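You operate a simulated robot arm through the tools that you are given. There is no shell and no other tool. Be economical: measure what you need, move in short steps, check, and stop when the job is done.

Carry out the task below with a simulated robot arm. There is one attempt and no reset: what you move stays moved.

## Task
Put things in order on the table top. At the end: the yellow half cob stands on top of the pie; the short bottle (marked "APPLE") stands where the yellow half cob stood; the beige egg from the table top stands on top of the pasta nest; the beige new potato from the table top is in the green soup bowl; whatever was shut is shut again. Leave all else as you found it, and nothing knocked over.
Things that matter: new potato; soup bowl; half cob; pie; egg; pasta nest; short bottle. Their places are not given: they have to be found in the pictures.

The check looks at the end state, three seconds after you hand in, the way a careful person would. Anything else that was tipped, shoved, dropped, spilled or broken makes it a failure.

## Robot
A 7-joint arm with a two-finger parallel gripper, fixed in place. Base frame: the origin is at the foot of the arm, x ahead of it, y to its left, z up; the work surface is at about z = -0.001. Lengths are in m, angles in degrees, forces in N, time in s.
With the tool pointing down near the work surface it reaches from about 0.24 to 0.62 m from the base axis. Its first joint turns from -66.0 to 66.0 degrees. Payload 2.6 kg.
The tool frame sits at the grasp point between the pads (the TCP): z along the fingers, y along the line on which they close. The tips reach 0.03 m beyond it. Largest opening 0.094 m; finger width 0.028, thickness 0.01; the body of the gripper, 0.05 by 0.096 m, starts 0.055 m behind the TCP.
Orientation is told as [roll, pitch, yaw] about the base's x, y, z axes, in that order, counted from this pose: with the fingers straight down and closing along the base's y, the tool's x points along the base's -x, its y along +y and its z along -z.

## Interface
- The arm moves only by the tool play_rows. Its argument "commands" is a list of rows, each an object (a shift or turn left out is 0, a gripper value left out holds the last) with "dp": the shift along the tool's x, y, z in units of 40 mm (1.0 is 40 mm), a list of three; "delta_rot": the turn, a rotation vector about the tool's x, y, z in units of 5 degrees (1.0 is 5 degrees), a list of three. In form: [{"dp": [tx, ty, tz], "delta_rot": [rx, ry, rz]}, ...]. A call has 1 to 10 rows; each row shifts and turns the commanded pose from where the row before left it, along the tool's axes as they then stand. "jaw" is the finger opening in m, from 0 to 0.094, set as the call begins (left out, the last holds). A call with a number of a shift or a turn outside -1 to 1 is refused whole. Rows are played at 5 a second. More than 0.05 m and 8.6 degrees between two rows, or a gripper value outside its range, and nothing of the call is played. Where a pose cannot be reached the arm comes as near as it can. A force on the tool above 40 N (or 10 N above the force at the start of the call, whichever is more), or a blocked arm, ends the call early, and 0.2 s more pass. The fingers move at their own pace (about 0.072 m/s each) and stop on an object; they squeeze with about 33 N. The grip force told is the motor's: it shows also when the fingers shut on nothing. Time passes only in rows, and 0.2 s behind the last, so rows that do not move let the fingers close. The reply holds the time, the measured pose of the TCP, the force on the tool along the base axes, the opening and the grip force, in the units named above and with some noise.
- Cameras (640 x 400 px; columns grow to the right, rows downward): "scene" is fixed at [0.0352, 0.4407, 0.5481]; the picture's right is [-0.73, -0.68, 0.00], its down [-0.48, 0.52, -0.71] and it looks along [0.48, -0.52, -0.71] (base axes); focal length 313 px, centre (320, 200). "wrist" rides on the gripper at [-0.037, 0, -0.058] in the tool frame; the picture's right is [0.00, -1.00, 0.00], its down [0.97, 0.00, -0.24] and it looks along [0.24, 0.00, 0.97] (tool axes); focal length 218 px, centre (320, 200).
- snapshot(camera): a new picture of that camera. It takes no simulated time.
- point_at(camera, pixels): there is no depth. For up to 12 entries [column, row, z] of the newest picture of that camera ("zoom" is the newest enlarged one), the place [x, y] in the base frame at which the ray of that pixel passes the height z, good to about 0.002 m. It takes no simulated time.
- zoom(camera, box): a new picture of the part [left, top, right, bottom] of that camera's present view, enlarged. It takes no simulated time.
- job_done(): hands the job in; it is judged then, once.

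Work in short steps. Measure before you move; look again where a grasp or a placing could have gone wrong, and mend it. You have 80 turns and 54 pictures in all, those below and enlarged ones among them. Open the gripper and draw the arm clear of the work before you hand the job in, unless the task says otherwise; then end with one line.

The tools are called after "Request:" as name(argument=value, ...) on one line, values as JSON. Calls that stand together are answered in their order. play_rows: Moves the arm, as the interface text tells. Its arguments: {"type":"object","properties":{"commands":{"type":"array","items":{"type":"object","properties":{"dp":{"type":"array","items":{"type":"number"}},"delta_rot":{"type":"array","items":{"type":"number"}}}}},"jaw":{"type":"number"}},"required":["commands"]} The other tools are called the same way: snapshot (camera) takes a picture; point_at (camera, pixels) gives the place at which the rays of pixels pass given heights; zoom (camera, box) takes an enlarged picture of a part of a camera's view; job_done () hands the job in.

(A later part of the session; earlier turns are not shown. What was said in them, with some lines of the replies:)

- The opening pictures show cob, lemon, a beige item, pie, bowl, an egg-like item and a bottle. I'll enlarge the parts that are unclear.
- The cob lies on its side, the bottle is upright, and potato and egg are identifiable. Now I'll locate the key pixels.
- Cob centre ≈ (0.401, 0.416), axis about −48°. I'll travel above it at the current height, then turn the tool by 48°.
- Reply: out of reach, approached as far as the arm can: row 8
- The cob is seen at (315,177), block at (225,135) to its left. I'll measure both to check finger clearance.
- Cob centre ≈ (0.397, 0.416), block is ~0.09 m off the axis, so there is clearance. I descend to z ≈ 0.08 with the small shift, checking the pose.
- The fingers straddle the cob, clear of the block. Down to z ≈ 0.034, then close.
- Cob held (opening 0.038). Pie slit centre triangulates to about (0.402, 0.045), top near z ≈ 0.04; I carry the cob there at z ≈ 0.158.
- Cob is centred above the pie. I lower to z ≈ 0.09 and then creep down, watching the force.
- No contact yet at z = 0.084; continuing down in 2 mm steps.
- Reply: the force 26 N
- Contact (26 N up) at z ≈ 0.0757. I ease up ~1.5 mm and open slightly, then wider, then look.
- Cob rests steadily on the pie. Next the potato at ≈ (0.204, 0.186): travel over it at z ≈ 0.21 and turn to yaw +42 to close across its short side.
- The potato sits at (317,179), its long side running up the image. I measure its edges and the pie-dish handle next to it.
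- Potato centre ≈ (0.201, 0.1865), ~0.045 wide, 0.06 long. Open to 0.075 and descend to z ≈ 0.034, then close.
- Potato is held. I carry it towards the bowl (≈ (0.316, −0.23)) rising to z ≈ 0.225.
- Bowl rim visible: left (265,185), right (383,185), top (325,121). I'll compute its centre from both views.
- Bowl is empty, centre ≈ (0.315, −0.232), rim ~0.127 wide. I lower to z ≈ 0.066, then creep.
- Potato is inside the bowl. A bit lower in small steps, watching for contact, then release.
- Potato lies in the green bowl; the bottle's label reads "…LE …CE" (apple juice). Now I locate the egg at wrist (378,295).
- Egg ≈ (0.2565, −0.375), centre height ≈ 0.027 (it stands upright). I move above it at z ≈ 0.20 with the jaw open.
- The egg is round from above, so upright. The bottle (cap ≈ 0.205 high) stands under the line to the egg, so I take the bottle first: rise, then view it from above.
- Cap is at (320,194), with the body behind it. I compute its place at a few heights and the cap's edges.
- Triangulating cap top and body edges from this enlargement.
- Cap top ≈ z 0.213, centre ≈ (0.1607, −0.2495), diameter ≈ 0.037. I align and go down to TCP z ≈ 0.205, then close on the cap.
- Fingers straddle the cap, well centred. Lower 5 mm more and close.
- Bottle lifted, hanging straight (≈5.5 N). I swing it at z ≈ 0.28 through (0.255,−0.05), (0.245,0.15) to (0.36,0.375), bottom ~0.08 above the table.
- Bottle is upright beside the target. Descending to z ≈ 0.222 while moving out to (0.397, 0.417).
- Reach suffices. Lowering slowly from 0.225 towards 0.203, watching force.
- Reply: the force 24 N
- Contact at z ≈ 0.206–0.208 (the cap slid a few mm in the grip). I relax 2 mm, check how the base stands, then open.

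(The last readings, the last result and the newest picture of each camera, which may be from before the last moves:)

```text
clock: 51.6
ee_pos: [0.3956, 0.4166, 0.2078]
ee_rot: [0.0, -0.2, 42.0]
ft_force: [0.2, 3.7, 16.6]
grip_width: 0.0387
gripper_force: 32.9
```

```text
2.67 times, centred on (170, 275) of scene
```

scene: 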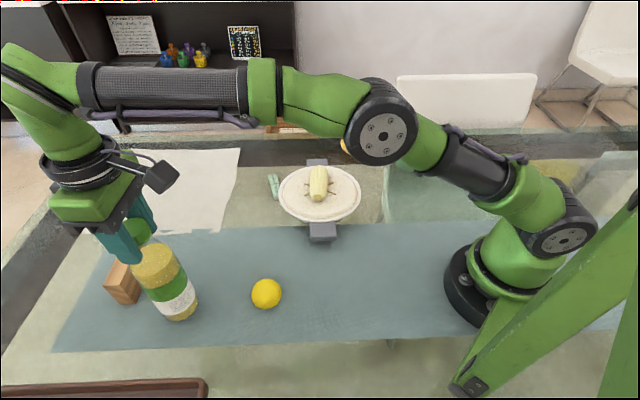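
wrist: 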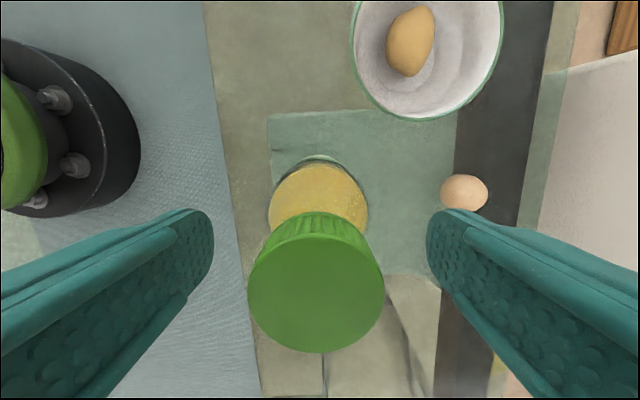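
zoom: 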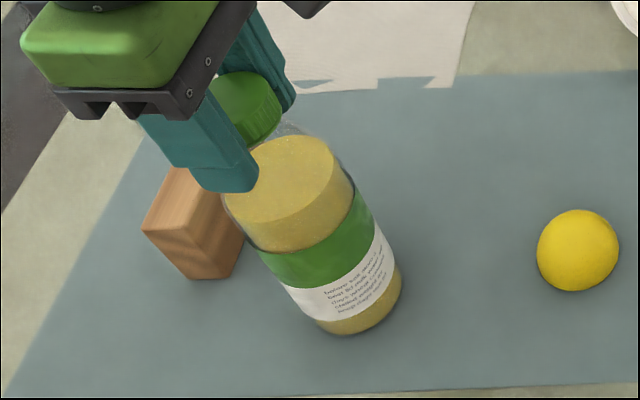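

The bottle's axis lines up with the vertical vanishing direction, so it is upright. Ease up 1 mm, open, and withdraw straight up.

Request:
play_rows(commands=[{"dp": [0, 0, -0.03]}, {}])

Request:
play_rows(commands=[{}, {}, {}, {}], jaw=0.085)

Request:
play_rows(commands=[{"dp": [0.1, 0, -0.4]}, {"dp": [0.1, 0, -0.6]}, {"dp": [0.3, 0, -0.6]}, {"dp": [0.8, 0, -0.1]}, {"dp": [0.9, 0, 0]}, {"dp": [0.9, 0, 0]}, {}])

Request:
snapshot(camera="scene")

```text
clock: 52.2
ee_pos: [0.3969, 0.4166, 0.2062]
ee_rot: [0.0, 0.0, 42.0]
ft_force: [1.7, 4.8, 10.4]
grip_width: 0.0386
gripper_force: 33.2
```

```text
clock: 53.2
ee_pos: [0.3955, 0.4175, 0.2076]
ee_rot: [0.0, 0.1, 42.0]
ft_force: [-0.1, -1.2, -0.7]
grip_width: 0.0851
gripper_force: 0.1
```

```text
clock: 54.8
ee_pos: [0.3044, 0.3322, 0.2753]
ee_rot: [-0.1, 0.0, 41.8]
ft_force: [-0.3, -0.3, -0.3]
grip_width: 0.0852
gripper_force: 0.1
```

```text
14 pictures are left
```

scene: 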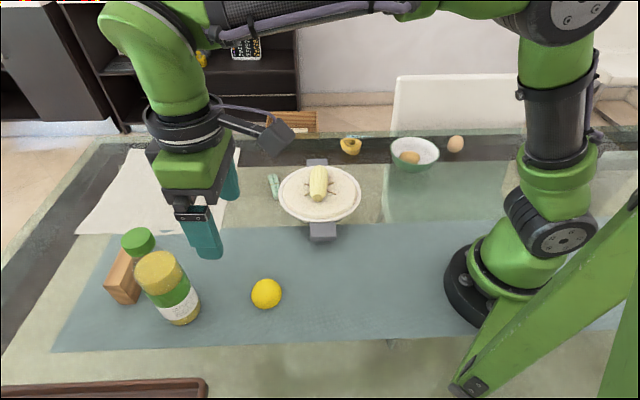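

Bottle stands upright where the cob was. Now back to the egg at ≈ (0.259, −0.377), travelling at z ≈ 0.275.

Request:
play_rows(commands=[{"dp": [0.6346, -0.621, 0]}, {"dp": [0.6346, -0.621, 0]}, {"dp": [0.6346, -0.621, 0]}, {"dp": [0.6346, -0.621, 0]}, {"dp": [0.6346, -0.621, 0]}, {"dp": [0.6346, -0.621, 0]}, {"dp": [0.6346, -0.621, 0]}, {"dp": [0.6346, -0.621, 0]}, {"dp": [0.6346, -0.621, 0]}, {"dp": [0.6346, -0.621, 0]}])

Request:
play_rows(commands=[{"dp": [0.6346, -0.621, 0]}, {"dp": [0.6346, -0.621, 0]}, {"dp": [0.6346, -0.621, 0]}, {"dp": [0.6346, -0.621, 0]}, {"dp": [0.6346, -0.621, 0]}, {"dp": [0.6346, -0.621, 0]}, {"dp": [0.6346, -0.621, 0]}, {"dp": [0.6346, -0.621, 0]}, {"dp": [0.6346, -0.621, 0]}, {"dp": [0.6346, -0.621, 0]}], jaw=0.07)

Request:
play_rows(commands=[{"dp": [0, 0, 0.8]}, {"dp": [0, 0, 0.8]}, {"dp": [0, 0, 0.8]}, {"dp": [0, 0, 0.8]}, {}])

Request:
snapshot(camera="wrist")

```text
clock: 57.0
ee_pos: [0.2818, -0.0216, 0.2759]
ee_rot: [0.0, 0.0, 42.1]
ft_force: [0.8, -1.2, -0.1]
grip_width: 0.085
gripper_force: 0.0
```

```text
clock: 59.2
ee_pos: [0.2578, -0.3771, 0.2775]
ee_rot: [0.0, -0.1, 42.0]
ft_force: [0.0, 0.3, 0.2]
grip_width: 0.0701
gripper_force: 0.1
```

```text
clock: 60.4
ee_pos: [0.2564, -0.3758, 0.146]
ee_rot: [-0.1, 0.1, 41.8]
ft_force: [0.4, 0.9, 0.0]
grip_width: 0.07
gripper_force: 0.1
```

```text
13 pictures are left
```

wrist: 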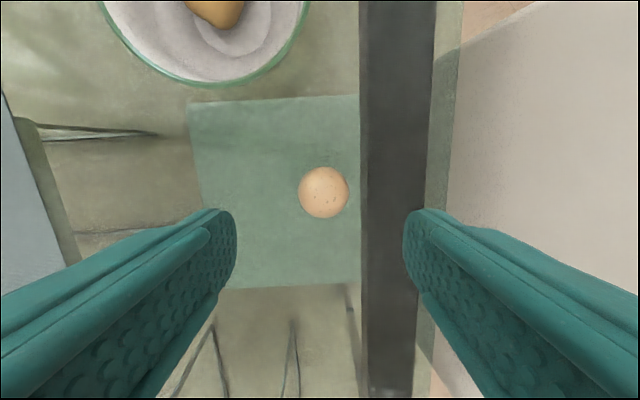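

Egg at (323,192) lies under the TCP within 3 mm. Descend to z ≈ 0.047 and close gently around its middle.

Request:
play_rows(commands=[{"dp": [0, -0.06, 0.8]}, {"dp": [0, 0, 0.8]}, {"dp": [0, 0, 0.6]}, {"dp": [0, 0, 0.27]}, {}])

Request:
play_rows(commands=[{}, {}, {}, {}], jaw=0.03)

Request:
play_rows(commands=[{"dp": [0, 0, -0.3]}, {"dp": [0, 0, -0.7]}, {"dp": [0, 0, -0.8]}, {"dp": [0, 0, -0.8]}, {"dp": [0, 0, -0.6]}, {}])

Request:
zoom(camera="scene", box=[320, 50, 540, 190])

```text
clock: 61.6
ee_pos: [0.2588, -0.3782, 0.0479]
ee_rot: [0.1, -0.1, 41.8]
ft_force: [-0.2, -0.4, -0.6]
grip_width: 0.0702
gripper_force: 0.1
```

```text
clock: 62.6
ee_pos: [0.2593, -0.3766, 0.0487]
ee_rot: [0.0, 0.0, 42.0]
ft_force: [0.4, -0.9, -0.3]
grip_width: 0.0418
gripper_force: 12.0
```

```text
clock: 64.0
ee_pos: [0.2602, -0.3766, 0.1773]
ee_rot: [0.0, 0.0, 41.9]
ft_force: [1.1, -0.4, -0.3]
grip_width: 0.0418
gripper_force: 11.8
```

```text
2.86 times, centred on (430, 120) of scene
```

zoom: 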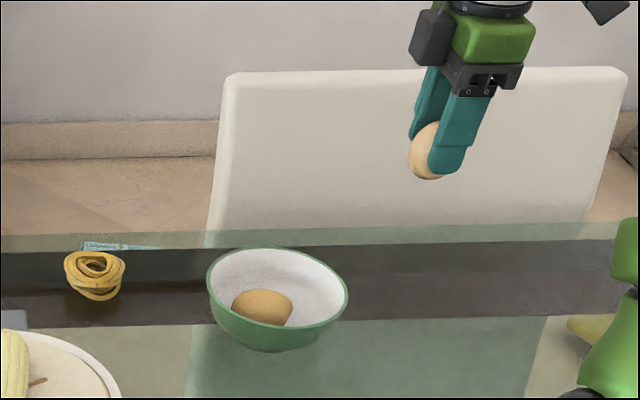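

Egg is held. I move to (0.42, −0.22) so the wrist camera looks onto the nest.

Request:
play_rows(commands=[{"dp": [-0.8, 0.034, 0]}, {"dp": [-0.8, 0.034, 0]}, {"dp": [-0.8, 0.034, 0]}, {"dp": [-0.8, 0.034, 0]}, {"dp": [-0.8, 0.034, 0]}, {"dp": [-0.8, 0.034, 0]}, {"dp": [-0.8, 0.034, 0]}, {}])

Request:
snapshot(camera="wrist")

Request:
zoom(camera="scene", box=[320, 120, 380, 170])

```text
clock: 65.8
ee_pos: [0.4198, -0.2177, 0.1761]
ee_rot: [0.0, 0.0, 41.8]
ft_force: [0.1, -0.3, -0.4]
grip_width: 0.0417
gripper_force: 12.2
```

```text
11 pictures are left
```

wrist: 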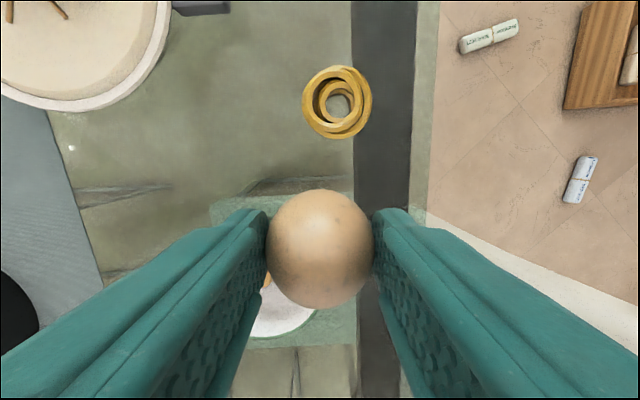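

```text
8.00 times, centred on (350, 145) of scene
```

zoom: 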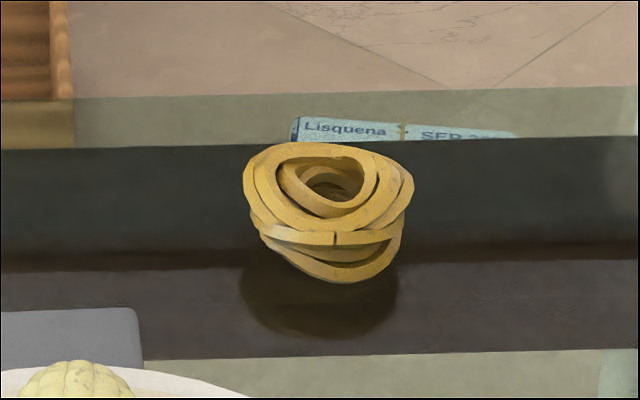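

Nest opening: wrist (338,101), scene-zoom (326,190). Triangulate.

Request:
point_at(camera="wrist", pixels=[[338, 101, 0.03], [338, 101, 0.045], [302, 103, 0.04], [372, 97, 0.04], [340, 103, 0.02]])

Request:
point_at(camera="zoom", pixels=[[328, 188, 0.03], [328, 188, 0.045], [244, 180, 0.04], [414, 185, 0.04], [335, 282, 0.0], [328, 143, 0.04], [335, 235, 0.04]])

```text
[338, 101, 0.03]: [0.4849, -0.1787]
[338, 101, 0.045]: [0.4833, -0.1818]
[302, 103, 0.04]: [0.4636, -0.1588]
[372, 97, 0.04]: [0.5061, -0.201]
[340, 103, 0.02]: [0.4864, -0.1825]
```

```text
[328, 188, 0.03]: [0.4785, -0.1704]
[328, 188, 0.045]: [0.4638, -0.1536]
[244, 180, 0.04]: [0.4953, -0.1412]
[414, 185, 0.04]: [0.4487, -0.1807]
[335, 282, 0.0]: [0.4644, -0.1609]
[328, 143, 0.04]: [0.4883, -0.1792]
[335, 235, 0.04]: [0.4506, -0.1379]
```

Nest rim centre ≈ (0.485, −0.178), top near z ≈ 0.025–0.03. I move above it and lower to z ≈ 0.088.

Request:
play_rows(commands=[{"dp": [-0.64, -0.117, 0]}, {"dp": [-0.64, -0.117, 0]}, {"dp": [-0.63, -0.116, 0]}, {"dp": [0, 0, 0.8]}, {"dp": [0, 0, 0.8]}, {"dp": [0, 0, 0.6]}, {}])

Request:
zoom(camera="scene", box=[310, 90, 400, 170])

Request:
snapshot(camera="wrist")

```text
clock: 67.4
ee_pos: [0.486, -0.1812, 0.0888]
ee_rot: [0.0, 0.0, 41.9]
ft_force: [-1.3, -0.1, -1.0]
grip_width: 0.0415
gripper_force: 11.6
```

```text
5.00 times, centred on (355, 130) of scene
```

zoom: 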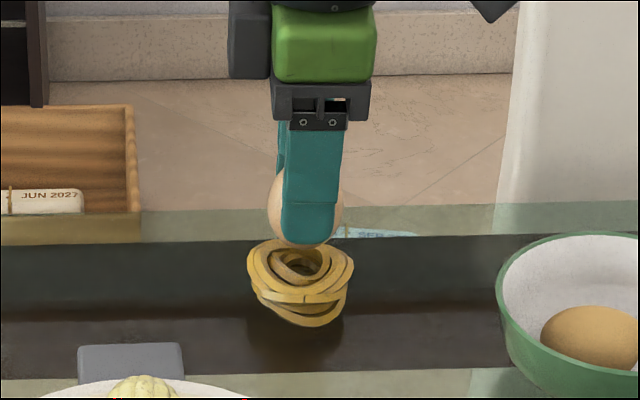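

```text
8 pictures are left
```

wrist: 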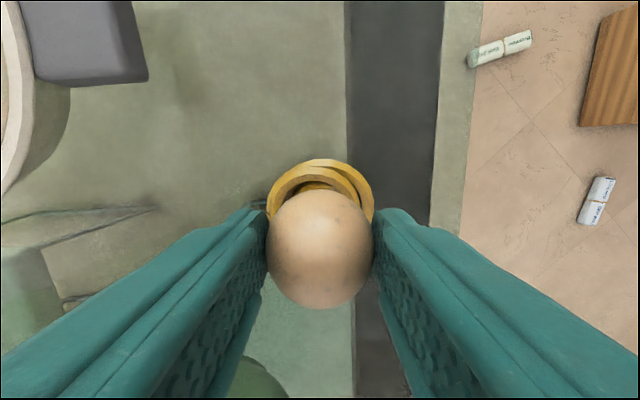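

The nest is centred under the egg (nest 266–374, egg centre 320). I creep down in 2 mm steps watching force.

Request:
play_rows(commands=[{"dp": [-0.06, 0, 0.08]}, {"dp": [0, 0, 0.08]}, {"dp": [0, 0, 0.08]}, {}])

Request:
play_rows(commands=[{"dp": [0, 0, 0.05]}, {"dp": [0, 0, 0.05]}, {}])

```text
clock: 68.4
ee_pos: [0.487, -0.1796, 0.0792]
ee_rot: [-0.1, 0.0, 42.0]
ft_force: [0.2, -0.3, 11.0]
grip_width: 0.0415
gripper_force: 12.0
```

```text
clock: 69.2
ee_pos: [0.4855, -0.1774, 0.0752]
ee_rot: [0.1, 0.0, 42.0]
ft_force: [-2.1, 3.5, 11.4]
grip_width: 0.0416
gripper_force: 12.0
```

Contact at z ≈ 0.078 with 11 N. I ease up 2 mm to unload and then look before opening.

Request:
play_rows(commands=[{"dp": [0, 0, -0.05]}, {}])

Request:
zoom(camera="scene", box=[310, 90, 400, 170])

```text
clock: 69.8
ee_pos: [0.4863, -0.1785, 0.0768]
ee_rot: [0.1, 0.1, 42.0]
ft_force: [1.0, -0.3, -0.2]
grip_width: 0.0414
gripper_force: 12.1
```

```text
5.00 times, centred on (355, 130) of scene
```

zoom: 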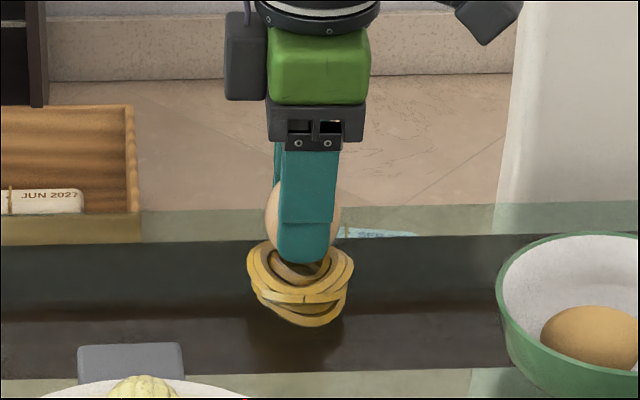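

Unloaded to zero, so I lower 1 mm for light contact and open just slightly, in stages.

Request:
play_rows(commands=[{"dp": [0, 0, 0.03]}, {}])

Request:
play_rows(commands=[{}, {}, {}], jaw=0.045)

Request:
play_rows(commands=[{}, {}, {}, {}, {}])

Request:
snapshot(camera="wrist")

```text
clock: 70.4
ee_pos: [0.4867, -0.1779, 0.0765]
ee_rot: [0.1, 0.1, 42.0]
ft_force: [-1.0, 0.1, -1.0]
grip_width: 0.0415
gripper_force: 11.6
```

```text
clock: 71.2
ee_pos: [0.4869, -0.1783, 0.0764]
ee_rot: [0.1, 0.0, 42.1]
ft_force: [0.9, 0.3, 0.3]
grip_width: 0.0451
gripper_force: 0.0
```

```text
clock: 72.4
ee_pos: [0.4878, -0.179, 0.0758]
ee_rot: [0.0, -0.1, 42.0]
ft_force: [-0.6, 0.4, -0.3]
grip_width: 0.0449
gripper_force: 0.0
```

```text
6 pictures are left
```

wrist: 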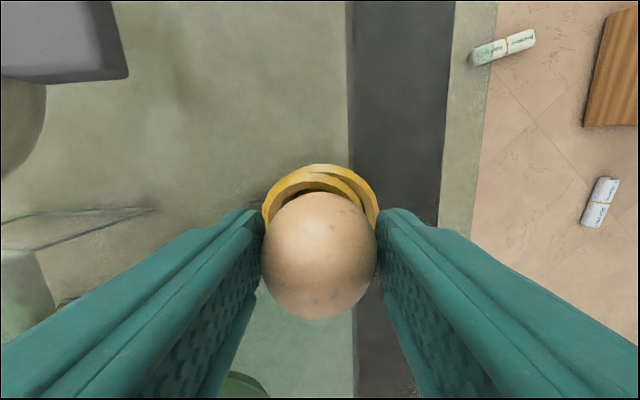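

The egg stays put, centred. Open to 0.065 and wait, then rise straight up and check.

Request:
play_rows(commands=[{}, {}, {}, {}, {}], jaw=0.065)

Request:
zoom(camera="scene", box=[310, 90, 400, 170])

```text
clock: 73.6
ee_pos: [0.4865, -0.1788, 0.0759]
ee_rot: [0.1, -0.1, 42.0]
ft_force: [0.4, 0.1, -0.3]
grip_width: 0.0653
gripper_force: 0.1
```

```text
5.00 times, centred on (355, 130) of scene
```

zoom: 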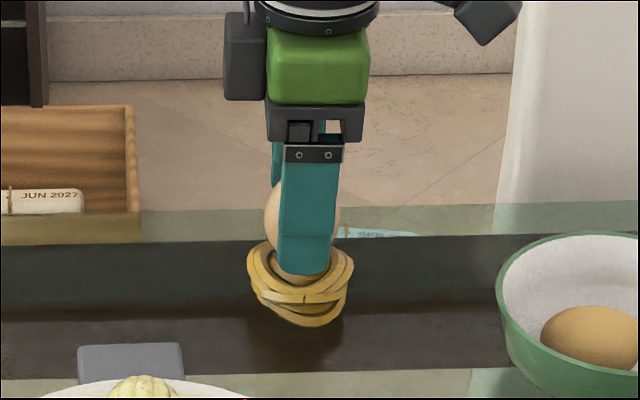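

The egg has settled into the nest. I withdraw straight up, then draw the arm back over clear ground.

Request:
play_rows(commands=[{"dp": [0, 0, -0.4]}, {"dp": [0, 0, -0.7]}, {"dp": [0, 0, -0.9]}, {"dp": [0, 0, -0.9]}, {"dp": [0, 0, -0.9]}, {"dp": [0.8, 0.3, -0.4]}, {"dp": [0.8, 0.3, 0]}, {"dp": [0.8, 0.3, 0]}, {"dp": [0.8, 0.3, 0]}, {}])

Request:
snapshot(camera="scene")

Request:
zoom(camera="scene", box=[240, 90, 460, 250])

```text
clock: 75.8
ee_pos: [0.3579, -0.2281, 0.2445]
ee_rot: [0.1, 0.0, 42.0]
ft_force: [-0.6, -0.6, 0.2]
grip_width: 0.0651
gripper_force: 0.0
```

```text
4 pictures are left
```

scene: 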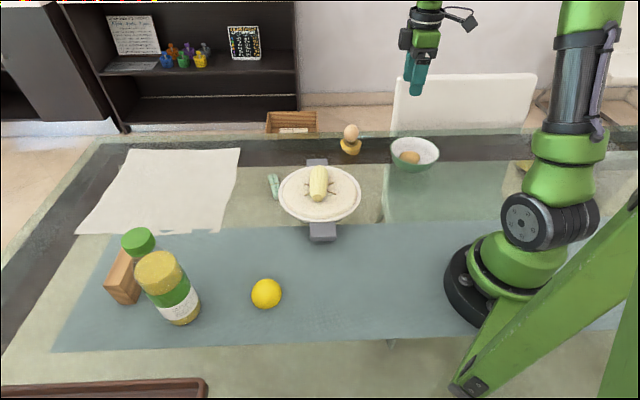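

```text
2.50 times, centred on (350, 170) of scene
```

zoom: 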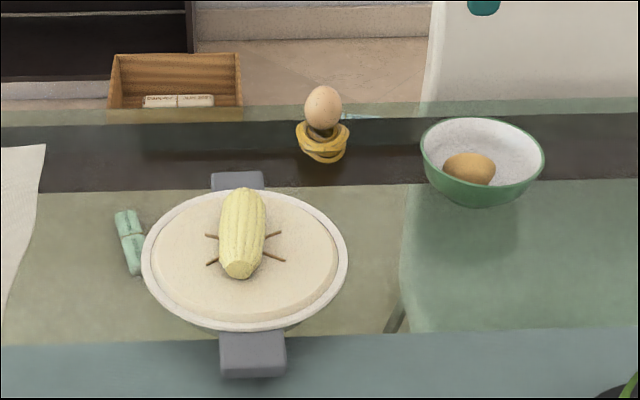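

Everything is in place; one last check of the bottle's base position at about (182,316).

Request:
point_at(camera="scene", pixels=[[161, 315, 0.0], [201, 308, 0.0], [182, 326, 0.0]])

Request:
play_rows(commands=[{}, {}, {}, {}, {}], jaw=0.09)

Request:
zoom(camera="scene", box=[300, 100, 460, 200])

```text
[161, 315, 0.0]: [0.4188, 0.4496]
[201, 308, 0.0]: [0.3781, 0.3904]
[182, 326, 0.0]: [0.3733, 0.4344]
```

```text
clock: 77.0
ee_pos: [0.358, -0.2277, 0.244]
ee_rot: [0.0, 0.1, 42.1]
ft_force: [0.4, -0.3, 0.6]
grip_width: 0.09
gripper_force: 0.1
```

```text
4.00 times, centred on (380, 150) of scene
```

zoom: 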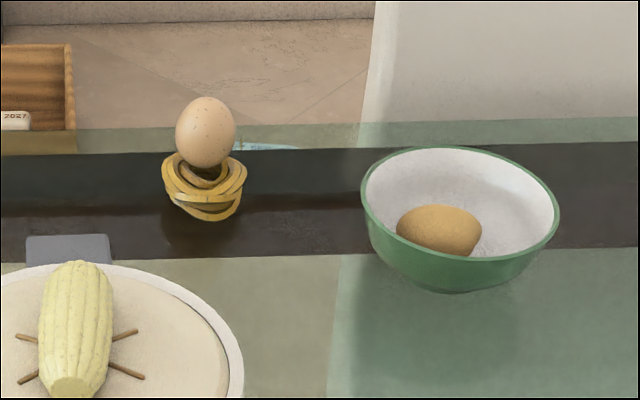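

The egg is stable on the nest, the bottle is centred at ≈ (0.397, 0.418), and the arm is clear with the gripper open. Handing in.

Request:
job_done()

```text
The job is handed in.
```

The cob is on the pie, the APPLE bottle stands upright where the cob was, the egg stands on the pasta nest and the potato is in the green bowl. I opened nothing, so nothing needed shutting again, and nothing else looked moved in the last pictures.
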